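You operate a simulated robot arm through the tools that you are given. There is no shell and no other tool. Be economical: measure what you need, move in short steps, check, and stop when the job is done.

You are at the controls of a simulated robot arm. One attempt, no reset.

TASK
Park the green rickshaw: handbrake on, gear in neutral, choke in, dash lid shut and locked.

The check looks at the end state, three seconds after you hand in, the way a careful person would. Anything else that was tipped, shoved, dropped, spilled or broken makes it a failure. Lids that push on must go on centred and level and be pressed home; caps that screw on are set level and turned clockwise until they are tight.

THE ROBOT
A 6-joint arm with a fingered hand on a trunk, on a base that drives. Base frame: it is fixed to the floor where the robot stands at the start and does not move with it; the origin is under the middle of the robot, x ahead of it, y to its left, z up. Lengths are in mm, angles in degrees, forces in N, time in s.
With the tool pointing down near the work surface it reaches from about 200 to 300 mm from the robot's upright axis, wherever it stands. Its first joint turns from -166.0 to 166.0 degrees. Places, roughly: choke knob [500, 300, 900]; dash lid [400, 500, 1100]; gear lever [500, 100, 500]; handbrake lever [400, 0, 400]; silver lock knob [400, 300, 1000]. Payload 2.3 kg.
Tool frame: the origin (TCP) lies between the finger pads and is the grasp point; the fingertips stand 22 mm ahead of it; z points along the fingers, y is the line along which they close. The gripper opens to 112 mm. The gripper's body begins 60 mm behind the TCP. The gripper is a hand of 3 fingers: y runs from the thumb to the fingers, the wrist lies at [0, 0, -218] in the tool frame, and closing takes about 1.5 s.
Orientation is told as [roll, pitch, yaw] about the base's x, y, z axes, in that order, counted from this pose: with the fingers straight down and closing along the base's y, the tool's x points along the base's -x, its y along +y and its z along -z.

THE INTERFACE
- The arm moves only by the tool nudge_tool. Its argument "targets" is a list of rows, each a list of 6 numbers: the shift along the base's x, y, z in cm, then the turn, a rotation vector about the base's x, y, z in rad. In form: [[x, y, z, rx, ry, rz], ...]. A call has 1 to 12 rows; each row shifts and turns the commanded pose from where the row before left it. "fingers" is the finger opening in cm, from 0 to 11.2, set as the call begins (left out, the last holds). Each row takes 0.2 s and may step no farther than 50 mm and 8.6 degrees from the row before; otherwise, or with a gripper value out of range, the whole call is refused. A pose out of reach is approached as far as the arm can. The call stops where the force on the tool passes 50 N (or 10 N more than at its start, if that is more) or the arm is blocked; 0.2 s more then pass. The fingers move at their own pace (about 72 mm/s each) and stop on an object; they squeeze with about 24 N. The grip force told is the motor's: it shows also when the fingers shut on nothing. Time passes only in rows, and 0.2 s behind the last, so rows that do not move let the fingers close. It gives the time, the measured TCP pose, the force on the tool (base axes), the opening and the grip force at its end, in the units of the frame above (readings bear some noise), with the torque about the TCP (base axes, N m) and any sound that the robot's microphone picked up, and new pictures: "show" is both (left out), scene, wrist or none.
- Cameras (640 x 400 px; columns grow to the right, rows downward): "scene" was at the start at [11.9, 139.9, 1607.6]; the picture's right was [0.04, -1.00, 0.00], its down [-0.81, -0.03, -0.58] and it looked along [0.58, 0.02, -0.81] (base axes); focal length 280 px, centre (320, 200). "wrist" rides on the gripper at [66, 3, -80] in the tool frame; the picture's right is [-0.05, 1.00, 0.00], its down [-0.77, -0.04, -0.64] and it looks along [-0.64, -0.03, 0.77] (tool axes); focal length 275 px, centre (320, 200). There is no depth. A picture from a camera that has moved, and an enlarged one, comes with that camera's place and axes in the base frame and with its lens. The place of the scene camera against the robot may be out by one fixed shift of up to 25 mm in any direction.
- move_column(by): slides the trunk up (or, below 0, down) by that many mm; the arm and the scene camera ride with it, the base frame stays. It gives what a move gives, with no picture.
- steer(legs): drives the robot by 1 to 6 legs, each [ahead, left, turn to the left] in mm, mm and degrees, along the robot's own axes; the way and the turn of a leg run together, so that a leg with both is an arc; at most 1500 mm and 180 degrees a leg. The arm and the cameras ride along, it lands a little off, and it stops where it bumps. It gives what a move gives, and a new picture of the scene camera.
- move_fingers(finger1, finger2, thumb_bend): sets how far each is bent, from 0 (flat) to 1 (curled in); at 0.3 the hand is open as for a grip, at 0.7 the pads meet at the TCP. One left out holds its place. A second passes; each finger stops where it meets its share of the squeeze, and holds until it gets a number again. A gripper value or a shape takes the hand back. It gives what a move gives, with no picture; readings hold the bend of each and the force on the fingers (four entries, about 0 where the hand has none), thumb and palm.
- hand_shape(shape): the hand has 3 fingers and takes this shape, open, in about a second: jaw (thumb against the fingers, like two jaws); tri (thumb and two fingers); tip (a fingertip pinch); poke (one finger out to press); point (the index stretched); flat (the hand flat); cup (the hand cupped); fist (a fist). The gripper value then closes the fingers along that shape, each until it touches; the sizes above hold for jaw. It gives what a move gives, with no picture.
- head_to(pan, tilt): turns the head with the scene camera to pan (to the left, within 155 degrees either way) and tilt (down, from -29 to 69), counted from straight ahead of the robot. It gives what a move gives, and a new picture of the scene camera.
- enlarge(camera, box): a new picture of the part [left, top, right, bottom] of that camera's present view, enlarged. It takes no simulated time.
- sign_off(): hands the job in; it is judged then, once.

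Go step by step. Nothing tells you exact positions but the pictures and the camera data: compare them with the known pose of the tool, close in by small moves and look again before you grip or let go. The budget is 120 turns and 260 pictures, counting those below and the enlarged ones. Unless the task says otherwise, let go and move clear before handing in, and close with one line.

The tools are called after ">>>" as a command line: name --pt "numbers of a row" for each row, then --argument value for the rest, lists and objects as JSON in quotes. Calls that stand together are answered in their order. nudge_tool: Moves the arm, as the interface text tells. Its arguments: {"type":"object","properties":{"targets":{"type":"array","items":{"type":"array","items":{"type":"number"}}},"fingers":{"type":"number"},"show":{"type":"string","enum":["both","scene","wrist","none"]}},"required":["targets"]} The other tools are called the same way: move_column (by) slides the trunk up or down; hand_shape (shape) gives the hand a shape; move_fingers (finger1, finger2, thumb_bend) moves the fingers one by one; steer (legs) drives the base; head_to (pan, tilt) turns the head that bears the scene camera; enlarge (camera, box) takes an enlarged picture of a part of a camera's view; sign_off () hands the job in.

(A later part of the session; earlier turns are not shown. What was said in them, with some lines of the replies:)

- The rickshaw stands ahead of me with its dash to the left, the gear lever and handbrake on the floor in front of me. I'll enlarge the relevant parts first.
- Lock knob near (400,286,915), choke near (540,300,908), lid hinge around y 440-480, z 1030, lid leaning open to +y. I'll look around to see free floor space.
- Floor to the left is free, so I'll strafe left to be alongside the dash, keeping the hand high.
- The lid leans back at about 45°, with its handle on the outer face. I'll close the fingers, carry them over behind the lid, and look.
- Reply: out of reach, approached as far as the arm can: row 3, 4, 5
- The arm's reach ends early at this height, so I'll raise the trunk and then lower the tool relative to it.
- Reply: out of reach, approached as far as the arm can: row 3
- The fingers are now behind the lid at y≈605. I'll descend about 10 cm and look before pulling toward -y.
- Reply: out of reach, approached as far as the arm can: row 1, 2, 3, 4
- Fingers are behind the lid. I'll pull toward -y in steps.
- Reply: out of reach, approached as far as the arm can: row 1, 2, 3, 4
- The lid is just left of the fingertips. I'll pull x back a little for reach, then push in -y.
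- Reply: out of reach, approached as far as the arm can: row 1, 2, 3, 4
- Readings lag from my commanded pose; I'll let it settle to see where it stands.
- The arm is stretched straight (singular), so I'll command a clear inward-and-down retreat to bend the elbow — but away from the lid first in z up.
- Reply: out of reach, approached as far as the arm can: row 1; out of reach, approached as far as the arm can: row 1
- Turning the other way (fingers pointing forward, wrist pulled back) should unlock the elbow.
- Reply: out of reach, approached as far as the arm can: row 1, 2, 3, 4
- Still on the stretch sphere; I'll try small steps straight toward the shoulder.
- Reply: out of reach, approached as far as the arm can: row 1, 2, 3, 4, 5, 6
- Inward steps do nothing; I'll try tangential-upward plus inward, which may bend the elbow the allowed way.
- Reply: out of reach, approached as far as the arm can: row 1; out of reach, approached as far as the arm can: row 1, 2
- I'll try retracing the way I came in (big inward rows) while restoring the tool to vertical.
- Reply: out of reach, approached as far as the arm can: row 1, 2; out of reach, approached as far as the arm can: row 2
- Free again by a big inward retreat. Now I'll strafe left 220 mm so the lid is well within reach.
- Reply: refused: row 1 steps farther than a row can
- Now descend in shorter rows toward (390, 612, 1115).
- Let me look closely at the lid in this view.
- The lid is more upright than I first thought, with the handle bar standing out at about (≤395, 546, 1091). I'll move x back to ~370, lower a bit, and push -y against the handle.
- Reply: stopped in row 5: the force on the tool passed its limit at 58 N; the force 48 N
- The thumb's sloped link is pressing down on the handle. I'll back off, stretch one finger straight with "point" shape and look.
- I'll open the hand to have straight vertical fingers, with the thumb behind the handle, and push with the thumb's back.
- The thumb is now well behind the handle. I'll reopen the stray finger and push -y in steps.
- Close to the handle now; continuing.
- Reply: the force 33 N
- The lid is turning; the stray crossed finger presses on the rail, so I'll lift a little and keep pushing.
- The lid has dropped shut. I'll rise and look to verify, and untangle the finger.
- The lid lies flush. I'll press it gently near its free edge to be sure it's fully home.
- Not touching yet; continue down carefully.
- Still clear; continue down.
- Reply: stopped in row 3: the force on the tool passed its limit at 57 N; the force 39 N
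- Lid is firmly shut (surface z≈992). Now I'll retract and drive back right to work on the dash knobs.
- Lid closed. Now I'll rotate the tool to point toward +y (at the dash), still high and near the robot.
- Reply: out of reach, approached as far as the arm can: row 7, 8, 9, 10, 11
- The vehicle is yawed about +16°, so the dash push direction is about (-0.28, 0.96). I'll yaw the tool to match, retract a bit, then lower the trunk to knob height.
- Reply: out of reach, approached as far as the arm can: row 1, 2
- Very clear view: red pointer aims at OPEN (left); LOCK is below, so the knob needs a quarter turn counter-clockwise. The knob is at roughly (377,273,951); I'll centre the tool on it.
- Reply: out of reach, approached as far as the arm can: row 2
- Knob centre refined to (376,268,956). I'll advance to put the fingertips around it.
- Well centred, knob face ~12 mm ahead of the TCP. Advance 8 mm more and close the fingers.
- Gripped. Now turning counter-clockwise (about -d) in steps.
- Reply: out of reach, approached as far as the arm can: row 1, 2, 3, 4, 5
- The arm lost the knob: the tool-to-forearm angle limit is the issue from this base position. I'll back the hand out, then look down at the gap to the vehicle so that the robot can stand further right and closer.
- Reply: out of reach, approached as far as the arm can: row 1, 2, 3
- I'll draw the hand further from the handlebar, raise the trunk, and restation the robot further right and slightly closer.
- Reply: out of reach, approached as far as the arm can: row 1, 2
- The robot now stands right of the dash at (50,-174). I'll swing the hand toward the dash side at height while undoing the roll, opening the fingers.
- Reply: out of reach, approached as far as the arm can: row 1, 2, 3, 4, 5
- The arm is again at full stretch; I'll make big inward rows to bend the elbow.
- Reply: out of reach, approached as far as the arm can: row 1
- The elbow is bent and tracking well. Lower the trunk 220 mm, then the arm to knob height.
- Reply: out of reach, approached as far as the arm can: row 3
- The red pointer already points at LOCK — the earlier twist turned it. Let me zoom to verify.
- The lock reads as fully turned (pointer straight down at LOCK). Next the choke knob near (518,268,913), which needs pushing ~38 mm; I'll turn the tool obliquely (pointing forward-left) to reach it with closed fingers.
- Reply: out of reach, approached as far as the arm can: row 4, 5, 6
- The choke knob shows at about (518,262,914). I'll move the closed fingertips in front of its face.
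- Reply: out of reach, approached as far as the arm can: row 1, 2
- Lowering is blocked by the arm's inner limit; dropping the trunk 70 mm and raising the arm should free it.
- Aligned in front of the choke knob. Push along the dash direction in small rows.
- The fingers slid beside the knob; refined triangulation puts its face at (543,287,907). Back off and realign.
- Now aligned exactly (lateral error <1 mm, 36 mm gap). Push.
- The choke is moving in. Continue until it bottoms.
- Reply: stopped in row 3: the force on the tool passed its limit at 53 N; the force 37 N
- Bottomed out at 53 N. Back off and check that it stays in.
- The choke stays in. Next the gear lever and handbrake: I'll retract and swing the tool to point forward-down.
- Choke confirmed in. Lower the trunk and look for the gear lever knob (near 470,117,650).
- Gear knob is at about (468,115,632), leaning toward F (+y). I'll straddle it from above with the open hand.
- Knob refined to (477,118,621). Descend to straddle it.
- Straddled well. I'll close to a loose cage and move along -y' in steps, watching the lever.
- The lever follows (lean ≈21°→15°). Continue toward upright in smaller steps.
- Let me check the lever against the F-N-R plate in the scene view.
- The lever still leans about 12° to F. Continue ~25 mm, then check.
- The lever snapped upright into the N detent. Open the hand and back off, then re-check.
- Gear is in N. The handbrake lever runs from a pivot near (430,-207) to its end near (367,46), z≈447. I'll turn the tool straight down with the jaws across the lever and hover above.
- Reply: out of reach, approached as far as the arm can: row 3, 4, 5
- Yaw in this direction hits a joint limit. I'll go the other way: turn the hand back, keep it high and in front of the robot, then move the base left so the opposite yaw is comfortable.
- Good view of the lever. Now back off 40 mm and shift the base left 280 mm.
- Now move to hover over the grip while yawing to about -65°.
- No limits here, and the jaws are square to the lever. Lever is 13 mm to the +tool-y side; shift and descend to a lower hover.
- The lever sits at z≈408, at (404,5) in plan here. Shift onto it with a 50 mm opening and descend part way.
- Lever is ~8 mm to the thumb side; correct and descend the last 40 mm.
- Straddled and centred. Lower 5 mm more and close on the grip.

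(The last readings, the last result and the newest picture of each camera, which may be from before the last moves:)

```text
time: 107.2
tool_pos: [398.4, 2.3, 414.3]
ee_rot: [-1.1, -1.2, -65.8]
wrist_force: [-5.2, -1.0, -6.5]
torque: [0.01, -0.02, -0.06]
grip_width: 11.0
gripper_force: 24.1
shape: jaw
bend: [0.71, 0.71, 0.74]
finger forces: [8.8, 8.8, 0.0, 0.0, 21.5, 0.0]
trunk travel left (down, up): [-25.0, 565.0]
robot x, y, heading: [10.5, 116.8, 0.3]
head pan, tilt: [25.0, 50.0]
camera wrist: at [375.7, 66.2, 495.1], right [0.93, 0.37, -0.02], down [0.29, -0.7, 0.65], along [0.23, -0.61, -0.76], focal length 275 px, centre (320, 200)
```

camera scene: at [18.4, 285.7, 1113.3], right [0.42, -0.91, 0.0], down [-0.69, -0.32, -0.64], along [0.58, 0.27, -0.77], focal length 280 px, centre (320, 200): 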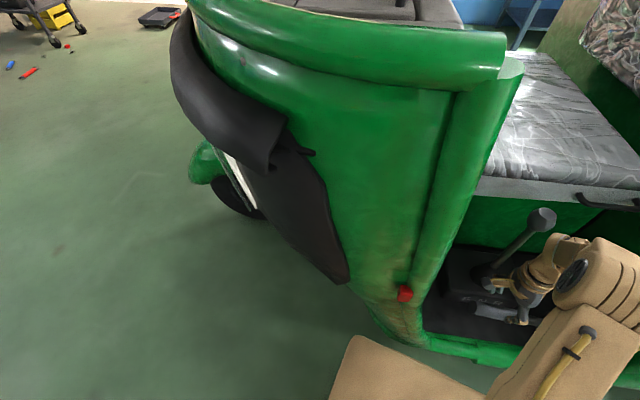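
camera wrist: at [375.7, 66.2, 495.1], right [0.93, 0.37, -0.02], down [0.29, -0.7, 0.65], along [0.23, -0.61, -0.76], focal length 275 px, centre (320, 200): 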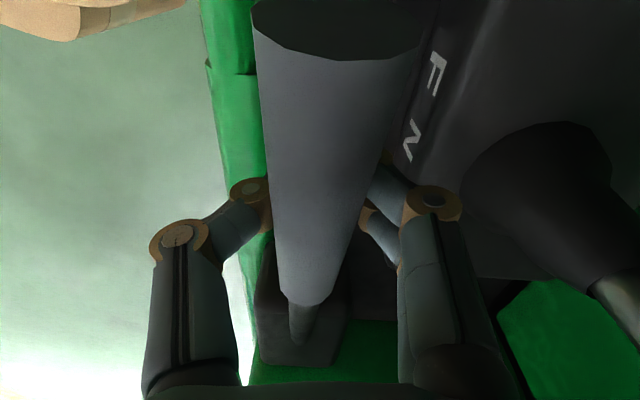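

The fingers hug the grip from below. Lift along the arc about the pivot, tilting along with the lever.

>>> nudge_tool --pt "0.01 -0.05 1.3 0.066 0.018 0" --pt "0.04 -0.15 1.3 0.066 0.018 0" --pt "0.06 -0.24 1.3 0.066 0.018 0"

```text
time: 108.0
tool_pos: [399.0, -1.1, 455.1]
ee_rot: [0.9, 10.4, -65.5]
wrist_force: [0.0, -1.0, -0.6]
torque: [0.01, 0.0, 0.01]
grip_width: 5.0
gripper_force: 23.8
shape: jaw
bend: [0.73, 0.73, 0.74]
finger forces: [0.1, 0.0, 0.1, 0.0, 0.6, 0.0]
trunk travel left (down, up): [-25.0, 565.0]
robot x, y, heading: [8.0, 112.5, -0.2]
head pan, tilt: [25.0, 50.0]
camera scene: at [18.4, 285.7, 1113.4], right [0.42, -0.91, 0.0], down [-0.69, -0.32, -0.64], along [0.58, 0.27, -0.77], focal length 280 px, centre (320, 200)
camera wrist: at [380.8, 45.3, 546.9], right [0.93, 0.37, 0.01], down [0.32, -0.81, 0.49], along [0.19, -0.45, -0.87], focal length 275 px, centre (320, 200)
```

scene: 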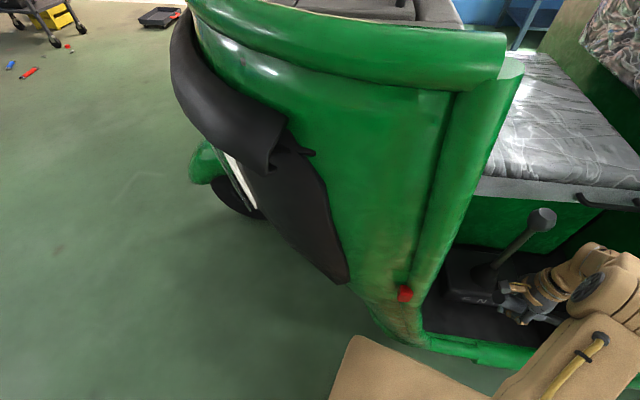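
wrist: 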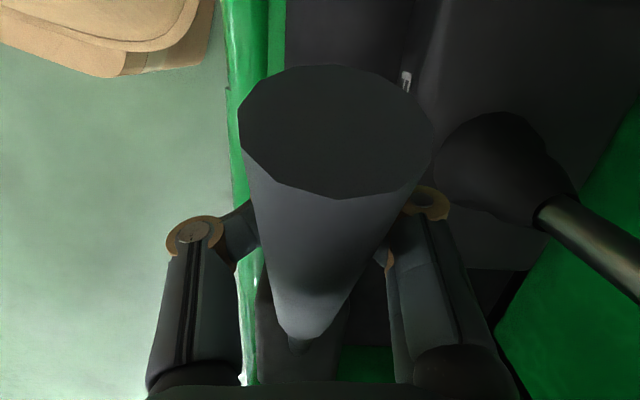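

The lever is rising with the hand. Continue lifting.

>>> nudge_tool --pt "0.08 -0.32 1.3 0.066 0.018 0" --pt "0.1 -0.4 1.3 0.066 0.018 0" --pt "0.12 -0.5 1.2 0.066 0.018 0"

```text
time: 108.8
tool_pos: [404.4, -14.6, 492.1]
ee_rot: [2.9, 22.0, -65.0]
wrist_force: [-4.2, -3.3, -4.3]
torque: [0.06, -0.04, 0.0]
grip_width: 4.8
gripper_force: 23.6
shape: jaw
bend: [0.73, 0.73, 0.74]
finger forces: [0.0, 0.0, 0.0, 0.0, 5.2, 0.0]
trunk travel left (down, up): [-25.0, 565.0]
robot x, y, heading: [6.7, 117.4, -0.2]
head pan, tilt: [25.0, 50.0]
camera scene: at [18.3, 285.3, 1113.4], right [0.42, -0.91, 0.0], down [-0.69, -0.32, -0.64], along [0.58, 0.27, -0.77], focal length 280 px, centre (320, 200)
camera wrist: at [391.2, 13.7, 592.8], right [0.93, 0.37, 0.03], down [0.34, -0.89, 0.3], along [0.14, -0.27, -0.95], focal length 275 px, centre (320, 200)
```

scene: 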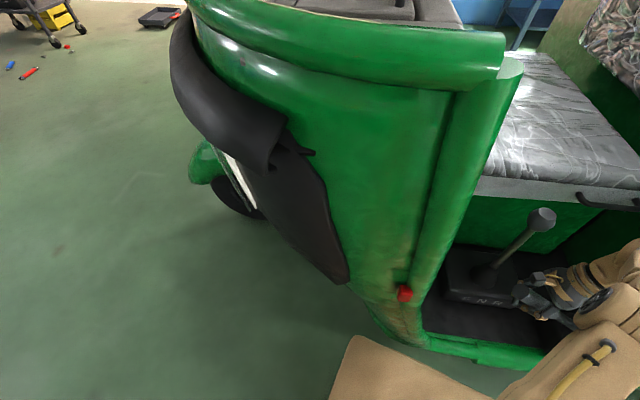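
wrist: 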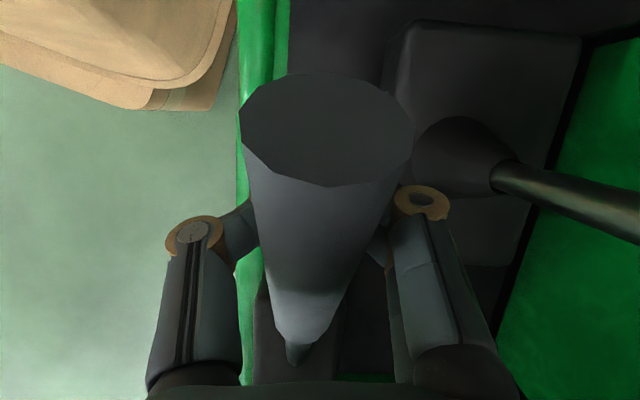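

Lifting well. Continue until it stops or holds.

>>> nudge_tool --pt "0.14 -0.55 1.2 0.066 0.018 0" --pt "0.16 -0.6 1.15 0.066 0.018 0" --pt "0.18 -0.65 1.1 0.066 0.018 0"

```text
time: 109.6
tool_pos: [407.5, -16.2, 512.2]
ee_rot: [4.9, 31.4, -64.1]
wrist_force: [-0.3, 0.9, 0.5]
torque: [-0.01, 0.01, 0.0]
grip_width: 5.1
gripper_force: 24.8
shape: jaw
bend: [0.73, 0.73, 0.74]
finger forces: [0.0, 0.0, 0.1, 0.1, 0.2, 0.0]
out of reach, approached as far as the arm can: row 2, 3
trunk travel left (down, up): [-25.0, 565.0]
robot x, y, heading: [12.5, 112.8, -0.3]
head pan, tilt: [25.0, 50.0]
camera scene: at [18.3, 285.7, 1113.4], right [0.42, -0.91, 0.0], down [-0.69, -0.32, -0.64], along [0.58, 0.27, -0.77], focal length 280 px, centre (320, 200)
camera wrist: at [398.5, -4.2, 616.6], right [0.93, 0.36, 0.05], down [0.35, -0.93, 0.14], along [0.09, -0.11, -0.99], focal length 275 px, centre (320, 200)
```

scene: 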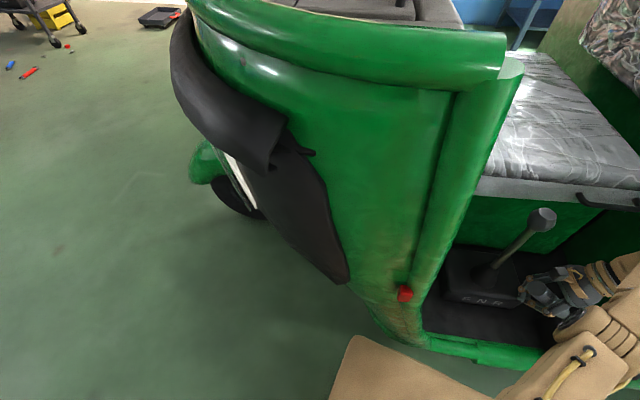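
wrist: 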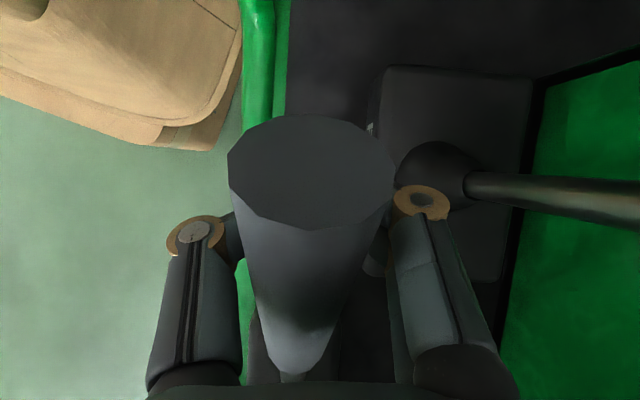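

Arm tilt limit reached; use the trunk to lift further.

>>> move_column --by 20

>>> nudge_tool --pt "0.2 -0.6 0.3 0 0 0" --pt "0 0 0 0 0 0"

```text
time: 110.3
tool_pos: [407.4, -16.1, 532.0]
ee_rot: [4.8, 31.4, -64.2]
wrist_force: [-5.2, -2.1, -5.7]
torque: [0.07, -0.1, -0.08]
grip_width: 4.8
gripper_force: 24.2
shape: jaw
bend: [0.73, 0.73, 0.74]
finger forces: [0.1, 0.1, 0.0, 0.0, 6.1, 0.0]
trunk travel left (down, up): [-45.0, 545.0]
robot x, y, heading: [10.8, 118.0, -0.2]
head pan, tilt: [25.0, 50.0]
```

```text
time: 110.9
tool_pos: [407.1, -16.1, 532.0]
ee_rot: [4.8, 31.6, -64.2]
wrist_force: [-5.9, -2.1, -5.2]
torque: [0.08, -0.09, -0.04]
grip_width: 5.2
gripper_force: 23.9
shape: jaw
bend: [0.73, 0.73, 0.74]
finger forces: [0.0, 0.0, 0.0, 0.1, 6.9, 0.0]
out of reach, approached as far as the arm can: row 1
trunk travel left (down, up): [-45.0, 545.0]
robot x, y, heading: [12.4, 116.6, -0.3]
head pan, tilt: [25.0, 50.0]
camera scene: at [18.3, 285.3, 1133.4], right [0.42, -0.91, 0.0], down [-0.69, -0.32, -0.64], along [0.58, 0.27, -0.77], focal length 280 px, centre (320, 200)
camera wrist: at [398.5, -4.4, 636.6], right [0.93, 0.36, 0.05], down [0.35, -0.93, 0.14], along [0.09, -0.11, -0.99], focal length 275 px, centre (320, 200)
```

scene: 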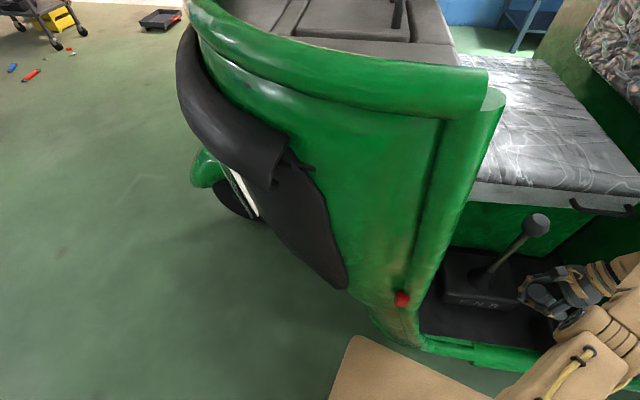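
wrist: 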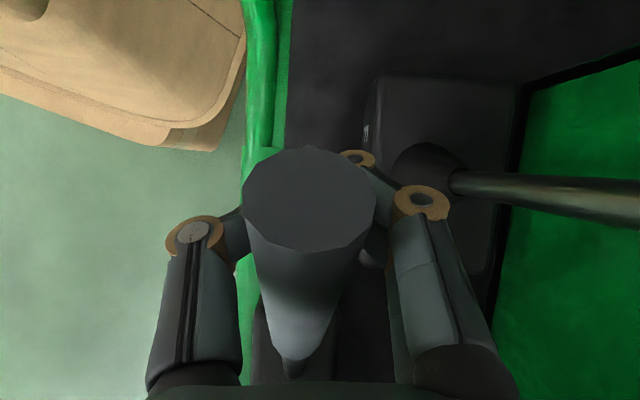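

Lever is around 35°. Keep lifting with the trunk to find the stop.

>>> move_column --by 20

>>> move_column --by 15

>>> nudge_tool --pt "0 0 0 0 0 0"

```text
time: 111.6
tool_pos: [407.4, -15.6, 552.6]
ee_rot: [4.9, 31.4, -64.1]
wrist_force: [-3.1, -0.6, -2.1]
torque: [0.06, -0.06, -0.01]
grip_width: 5.1
gripper_force: 23.9
shape: jaw
bend: [0.73, 0.73, 0.74]
finger forces: [0.0, 0.0, 0.1, 0.1, 3.4, 0.1]
trunk travel left (down, up): [-65.0, 525.0]
robot x, y, heading: [7.8, 114.6, -0.3]
head pan, tilt: [25.0, 50.0]
```

```text
time: 112.2
tool_pos: [408.3, -15.9, 567.0]
ee_rot: [5.0, 31.4, -64.1]
wrist_force: [-2.6, -0.9, -2.1]
torque: [0.04, -0.02, 0.0]
grip_width: 5.0
gripper_force: 23.8
shape: jaw
bend: [0.73, 0.73, 0.74]
finger forces: [0.1, 0.0, 0.0, 0.0, 2.2, 0.0]
trunk travel left (down, up): [-80.0, 510.0]
robot x, y, heading: [7.0, 117.5, -0.1]
head pan, tilt: [25.0, 50.0]
```

```text
time: 112.6
tool_pos: [408.8, -16.0, 568.4]
ee_rot: [4.9, 31.5, -64.2]
wrist_force: [-2.7, -1.2, -0.6]
torque: [0.03, -0.02, -0.03]
grip_width: 5.2
gripper_force: 23.8
shape: jaw
bend: [0.73, 0.73, 0.74]
finger forces: [0.1, 0.0, 0.0, 0.1, 2.0, 0.1]
trunk travel left (down, up): [-80.0, 510.0]
robot x, y, heading: [9.0, 117.7, -0.2]
head pan, tilt: [25.0, 50.0]
camera scene: at [18.3, 285.6, 1168.3], right [0.42, -0.91, 0.0], down [-0.69, -0.32, -0.64], along [0.58, 0.27, -0.77], focal length 280 px, centre (320, 200)
camera wrist: at [398.5, -4.2, 671.8], right [0.93, 0.36, 0.05], down [0.35, -0.93, 0.14], along [0.09, -0.11, -0.99], focal length 275 px, centre (320, 200)
```

scene: 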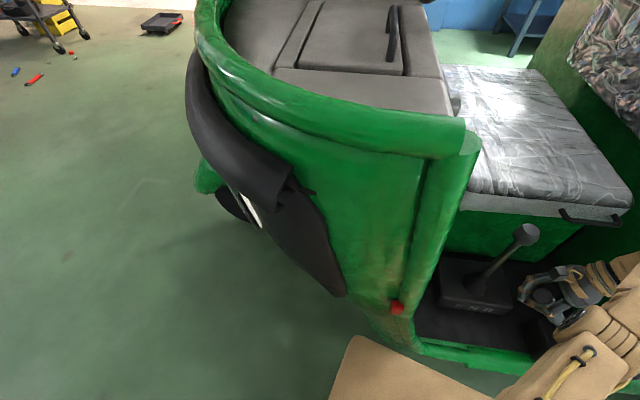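
wrist: 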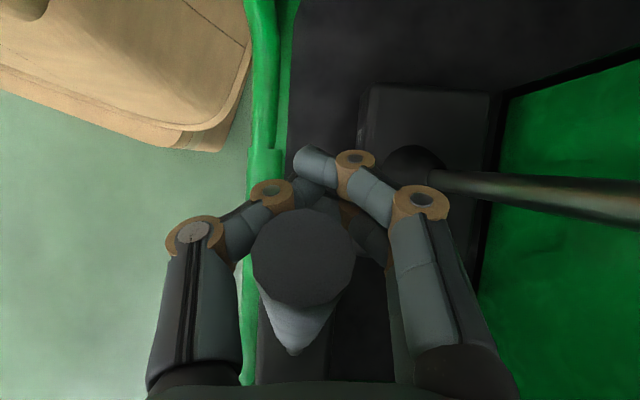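

The lever is now at roughly 50°. I'll push its end a little further toward -y' to feel for the stop, easing the tool tilt.

>>> nudge_tool --pt "0.2 -0.6 0.5 -0.1 -0.027 0" --pt "0.3 -1 0.5 -0.1 -0.027 0" --pt "0.3 -1 0.3 -0.05 -0.014 0"

```text
time: 113.4
tool_pos: [415.4, -41.7, 580.6]
ee_rot: [2.0, 16.8, -65.2]
wrist_force: [0.7, 0.1, -0.3]
torque: [0.06, 0.03, -0.02]
grip_width: 5.3
gripper_force: 24.2
shape: jaw
bend: [0.73, 0.73, 0.74]
finger forces: [0.0, 0.0, 0.0, 0.0, 0.0, 0.0]
trunk travel left (down, up): [-80.0, 510.0]
robot x, y, heading: [11.0, 117.2, -0.0]
head pan, tilt: [25.0, 50.0]
camera scene: at [18.3, 285.7, 1168.3], right [0.42, -0.91, 0.0], down [-0.69, -0.32, -0.64], along [0.58, 0.27, -0.77], focal length 280 px, centre (320, 200)
camera wrist: at [400.0, -4.5, 677.9], right [0.93, 0.37, 0.02], down [0.33, -0.86, 0.39], along [0.16, -0.35, -0.92], focal length 275 px, centre (320, 200)
```

scene: 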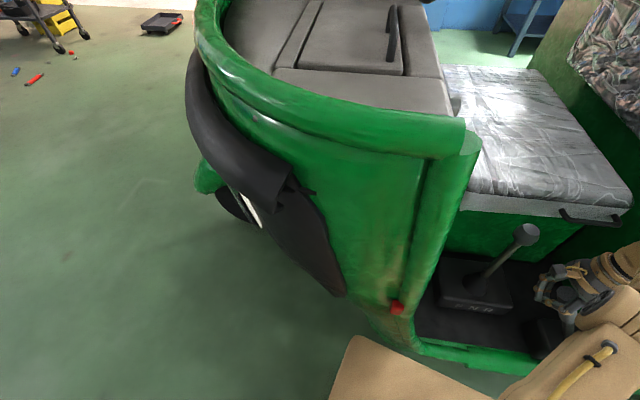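
wrist: 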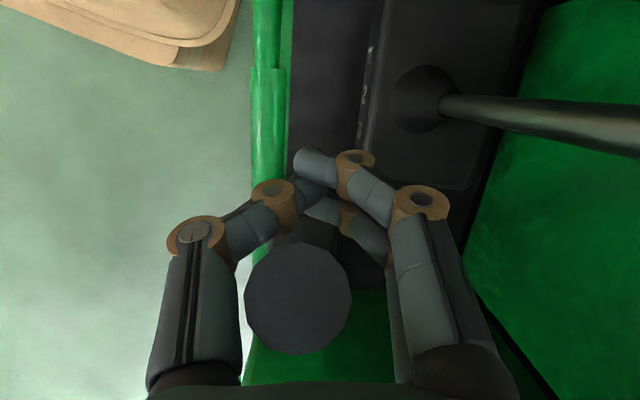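

Lever is seen end-on at ~50-60° and stays by itself. Push a bit more to see whether there's a stop.

>>> nudge_tool --pt "0.3 -1 0 0 0 0" --pt "0.3 -1 0 0 0 0" --pt "0.3 -1 0 0 0 0"

```text
time: 114.2
tool_pos: [420.4, -54.4, 580.0]
ee_rot: [2.2, 16.9, -65.5]
wrist_force: [-24.0, 37.1, -7.4]
torque: [-0.16, -0.28, -0.78]
grip_width: 4.2
gripper_force: 23.6
shape: jaw
bend: [0.73, 0.73, 0.76]
finger forces: [0.0, 0.0, 0.1, 0.0, 37.1, 0.0]
out of reach, approached as far as the arm can: row 3
trunk travel left (down, up): [-80.0, 510.0]
robot x, y, heading: [6.0, 117.3, 0.0]
head pan, tilt: [25.0, 50.0]
camera scene: at [15.8, 290.2, 1167.5], right [0.42, -0.91, 0.0], down [-0.69, -0.33, -0.64], along [0.58, 0.27, -0.77], focal length 280 px, centre (320, 200)
camera wrist: at [404.1, -18.4, 678.3], right [0.93, 0.36, 0.02], down [0.33, -0.86, 0.38], along [0.16, -0.35, -0.92], focal length 275 px, centre (320, 200)
```

scene: 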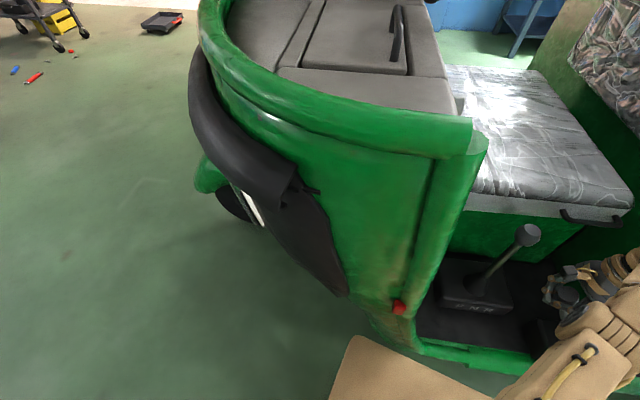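
wrist: 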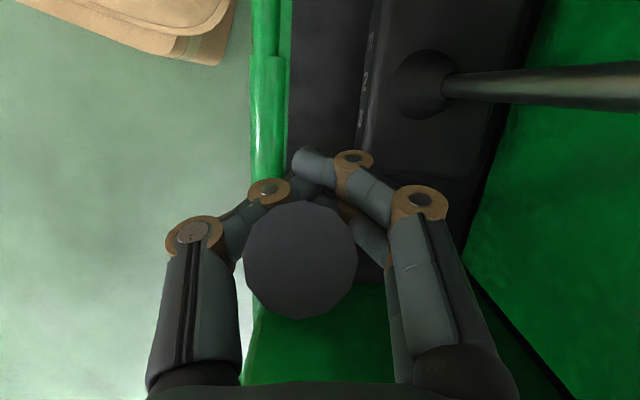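

The lever is at its stop (44 N). Ease off, open the jaws a bit and rise away.

>>> nudge_tool --pt "-0.3 1.2 0 0 0 0" --pt "-0.3 1 0 0 0 0" --pt "0 0 0 0 0 0" --show "none"

>>> nudge_tool --pt "0 0 0 0 0 0" --pt "0 0 0 0 0 0" --pt "0 0 0 0 0 0" --pt "0 0 0 0 0 0" --fingers 7.5 --show "wrist"

```text
time: 115.0
tool_pos: [423.9, -47.6, 582.3]
ee_rot: [2.0, 16.6, -65.4]
wrist_force: [-24.7, -12.3, -11.0]
torque: [0.39, -0.57, -0.18]
grip_width: 6.6
gripper_force: 23.8
shape: jaw
bend: [0.73, 0.74, 0.77]
finger forces: [0.1, 0.0, 0.0, 0.0, 25.1, 0.0]
out of reach, approached as far as the arm can: row 1, 2
trunk travel left (down, up): [-80.0, 510.0]
robot x, y, heading: [9.0, 115.1, -0.1]
head pan, tilt: [25.0, 50.0]
```

```text
time: 116.0
tool_pos: [425.4, -44.2, 580.8]
ee_rot: [2.0, 16.9, -65.3]
wrist_force: [0.3, -0.1, 1.1]
torque: [-0.02, 0.02, -0.02]
grip_width: 74.7
gripper_force: 0.1
shape: jaw
bend: [0.69, 0.69, 0.66]
finger forces: [0.0, 0.1, 0.0, 0.0, 0.1, 0.1]
trunk travel left (down, up): [-80.0, 510.0]
robot x, y, heading: [5.5, 118.9, -0.1]
head pan, tilt: [25.0, 50.0]
camera wrist: at [409.9, -7.7, 679.3], right [0.93, 0.37, 0.02], down [0.33, -0.86, 0.38], along [0.16, -0.35, -0.92], focal length 275 px, centre (320, 200)
```

wrist: 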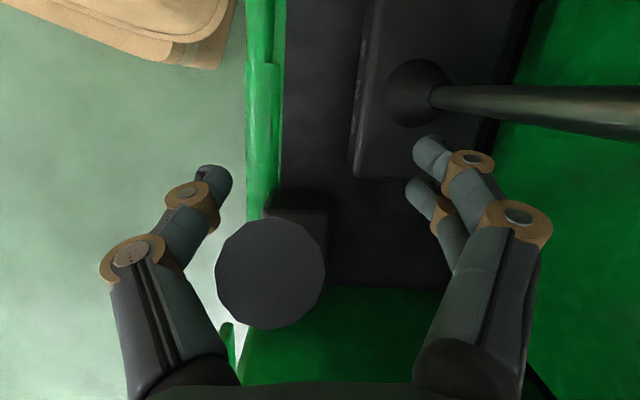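

The lever stays up. Raise the hand straight up with the trunk.

>>> move_column --by 230

>>> head_to --pan -10 --tilt 60

>>> nudge_tool --pt "-1 0 1 0 0 0" --show "wrist"

```text
time: 118.4
tool_pos: [425.3, -44.9, 811.5]
ee_rot: [2.0, 16.9, -65.3]
wrist_force: [-0.8, 0.2, 0.2]
torque: [0.03, 0.0, 0.05]
grip_width: 74.8
gripper_force: 0.1
shape: jaw
bend: [0.69, 0.69, 0.66]
finger forces: [0.0, 0.0, 0.1, 0.0, 0.1, 0.1]
trunk travel left (down, up): [-310.0, 280.0]
robot x, y, heading: [8.3, 119.1, -0.1]
head pan, tilt: [25.0, 50.0]
```

```text
time: 119.4
tool_pos: [425.9, -44.9, 812.5]
ee_rot: [2.0, 16.9, -65.4]
wrist_force: [0.3, 0.0, -0.3]
torque: [0.01, 0.03, 0.0]
grip_width: 74.9
gripper_force: 0.0
shape: jaw
bend: [0.69, 0.69, 0.66]
finger forces: [0.0, 0.1, 0.0, 0.1, 0.0, 0.0]
trunk travel left (down, up): [-310.0, 280.0]
robot x, y, heading: [9.8, 111.1, -0.0]
head pan, tilt: [-10.0, 60.0]
camera scene: at [14.2, 241.7, 1385.8], right [-0.17, -0.98, 0.0], down [-0.85, 0.15, -0.5], along [0.49, -0.09, -0.87], focal length 280 px, centre (320, 200)
```

scene: 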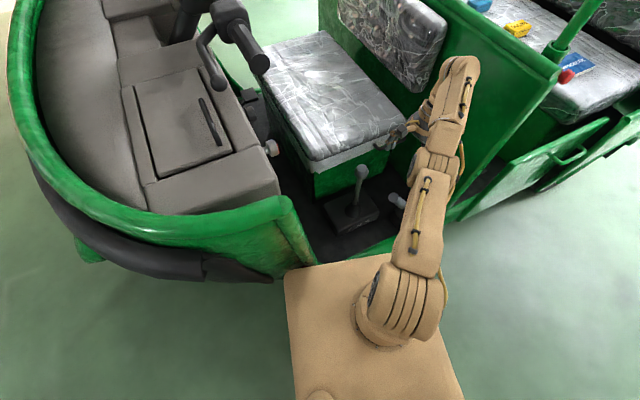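

```text
time: 119.8
tool_pos: [419.8, -46.5, 822.6]
ee_rot: [1.9, 17.0, -65.3]
wrist_force: [0.7, -0.7, -0.1]
torque: [0.0, -0.02, -0.03]
grip_width: 74.6
gripper_force: 0.0
shape: jaw
bend: [0.69, 0.69, 0.66]
finger forces: [0.0, 0.0, 0.0, 0.0, 0.1, 0.0]
out of reach, approached as far as the arm can: row 1
trunk travel left (down, up): [-310.0, 280.0]
robot x, y, heading: [12.0, 119.6, -0.0]
head pan, tilt: [-10.0, 60.0]
camera wrist: at [405.5, -10.7, 920.4], right [0.93, 0.37, 0.02], down [0.33, -0.86, 0.38], along [0.16, -0.35, -0.92], focal length 275 px, centre (320, 200)
```

wrist: 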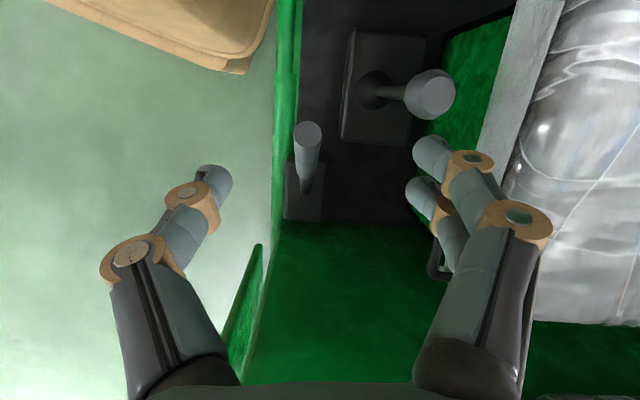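

Handbrake up and gear upright. Check the lock, choke and lid once more.

>>> head_to --pan 15 --tilt 40

>>> move_column --by -60

>>> enlarge --camera "scene" --box '[200, 120, 360, 220]'

```text
time: 120.7
tool_pos: [421.6, -46.6, 822.2]
ee_rot: [1.9, 17.0, -65.3]
wrist_force: [0.1, 0.8, -0.5]
torque: [-0.02, 0.02, 0.0]
grip_width: 74.6
gripper_force: 0.0
shape: jaw
bend: [0.69, 0.69, 0.66]
finger forces: [0.0, 0.0, 0.1, 0.1, 0.0, 0.0]
trunk travel left (down, up): [-310.0, 280.0]
robot x, y, heading: [6.3, 114.0, -0.3]
head pan, tilt: [15.0, 40.0]
camera scene: at [30.7, 275.1, 1412.4], right [0.26, -0.97, 0.0], down [-0.62, -0.17, -0.77], along [0.74, 0.2, -0.64], focal length 280 px, centre (320, 200)
```

scene: 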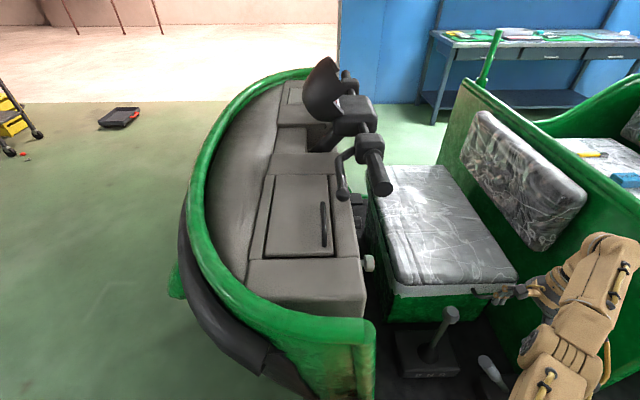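

```text
time: 121.7
tool_pos: [421.1, -46.9, 762.6]
ee_rot: [1.9, 17.0, -65.3]
wrist_force: [-0.4, 0.2, 0.9]
torque: [-0.01, -0.01, -0.02]
grip_width: 74.8
gripper_force: 0.1
shape: jaw
bend: [0.69, 0.69, 0.66]
finger forces: [0.0, 0.0, 0.1, 0.0, 0.0, 0.0]
trunk travel left (down, up): [-250.0, 340.0]
robot x, y, heading: [10.4, 117.0, -0.2]
head pan, tilt: [15.0, 40.0]
```

```text
4.00 times, centred on (280, 170) of scene
camera zoom: at [30.6, 275.1, 1352.5], right [0.26, -0.97, 0.0], down [-0.62, -0.17, -0.77], along [0.74, 0.2, -0.64], focal length 1118 px, centre (480, 320)
```

zoom: 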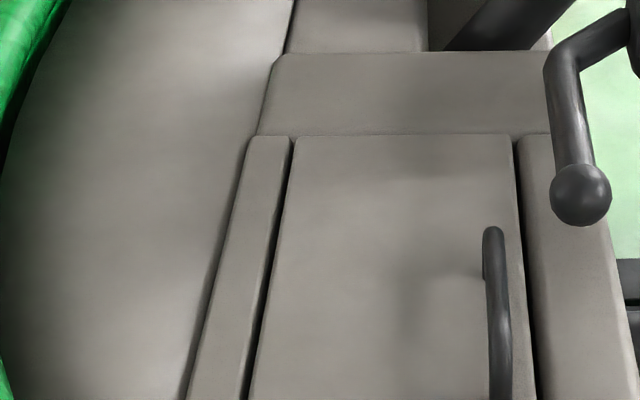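

The lid is flush, the lock pointer is square on LOCK, the choke is in, the gear is upright at N, and the handbrake is holding at its stop. The hand is clear, so I'm handing in.

>>> sign_off

```text
The job is handed in.
```

The green rickshaw is parked and handed in: handbrake up at its stop, gear in neutral, choke pushed in, and dash lid shut with the knob on LOCK; the hand was clear of everything when I signed off.
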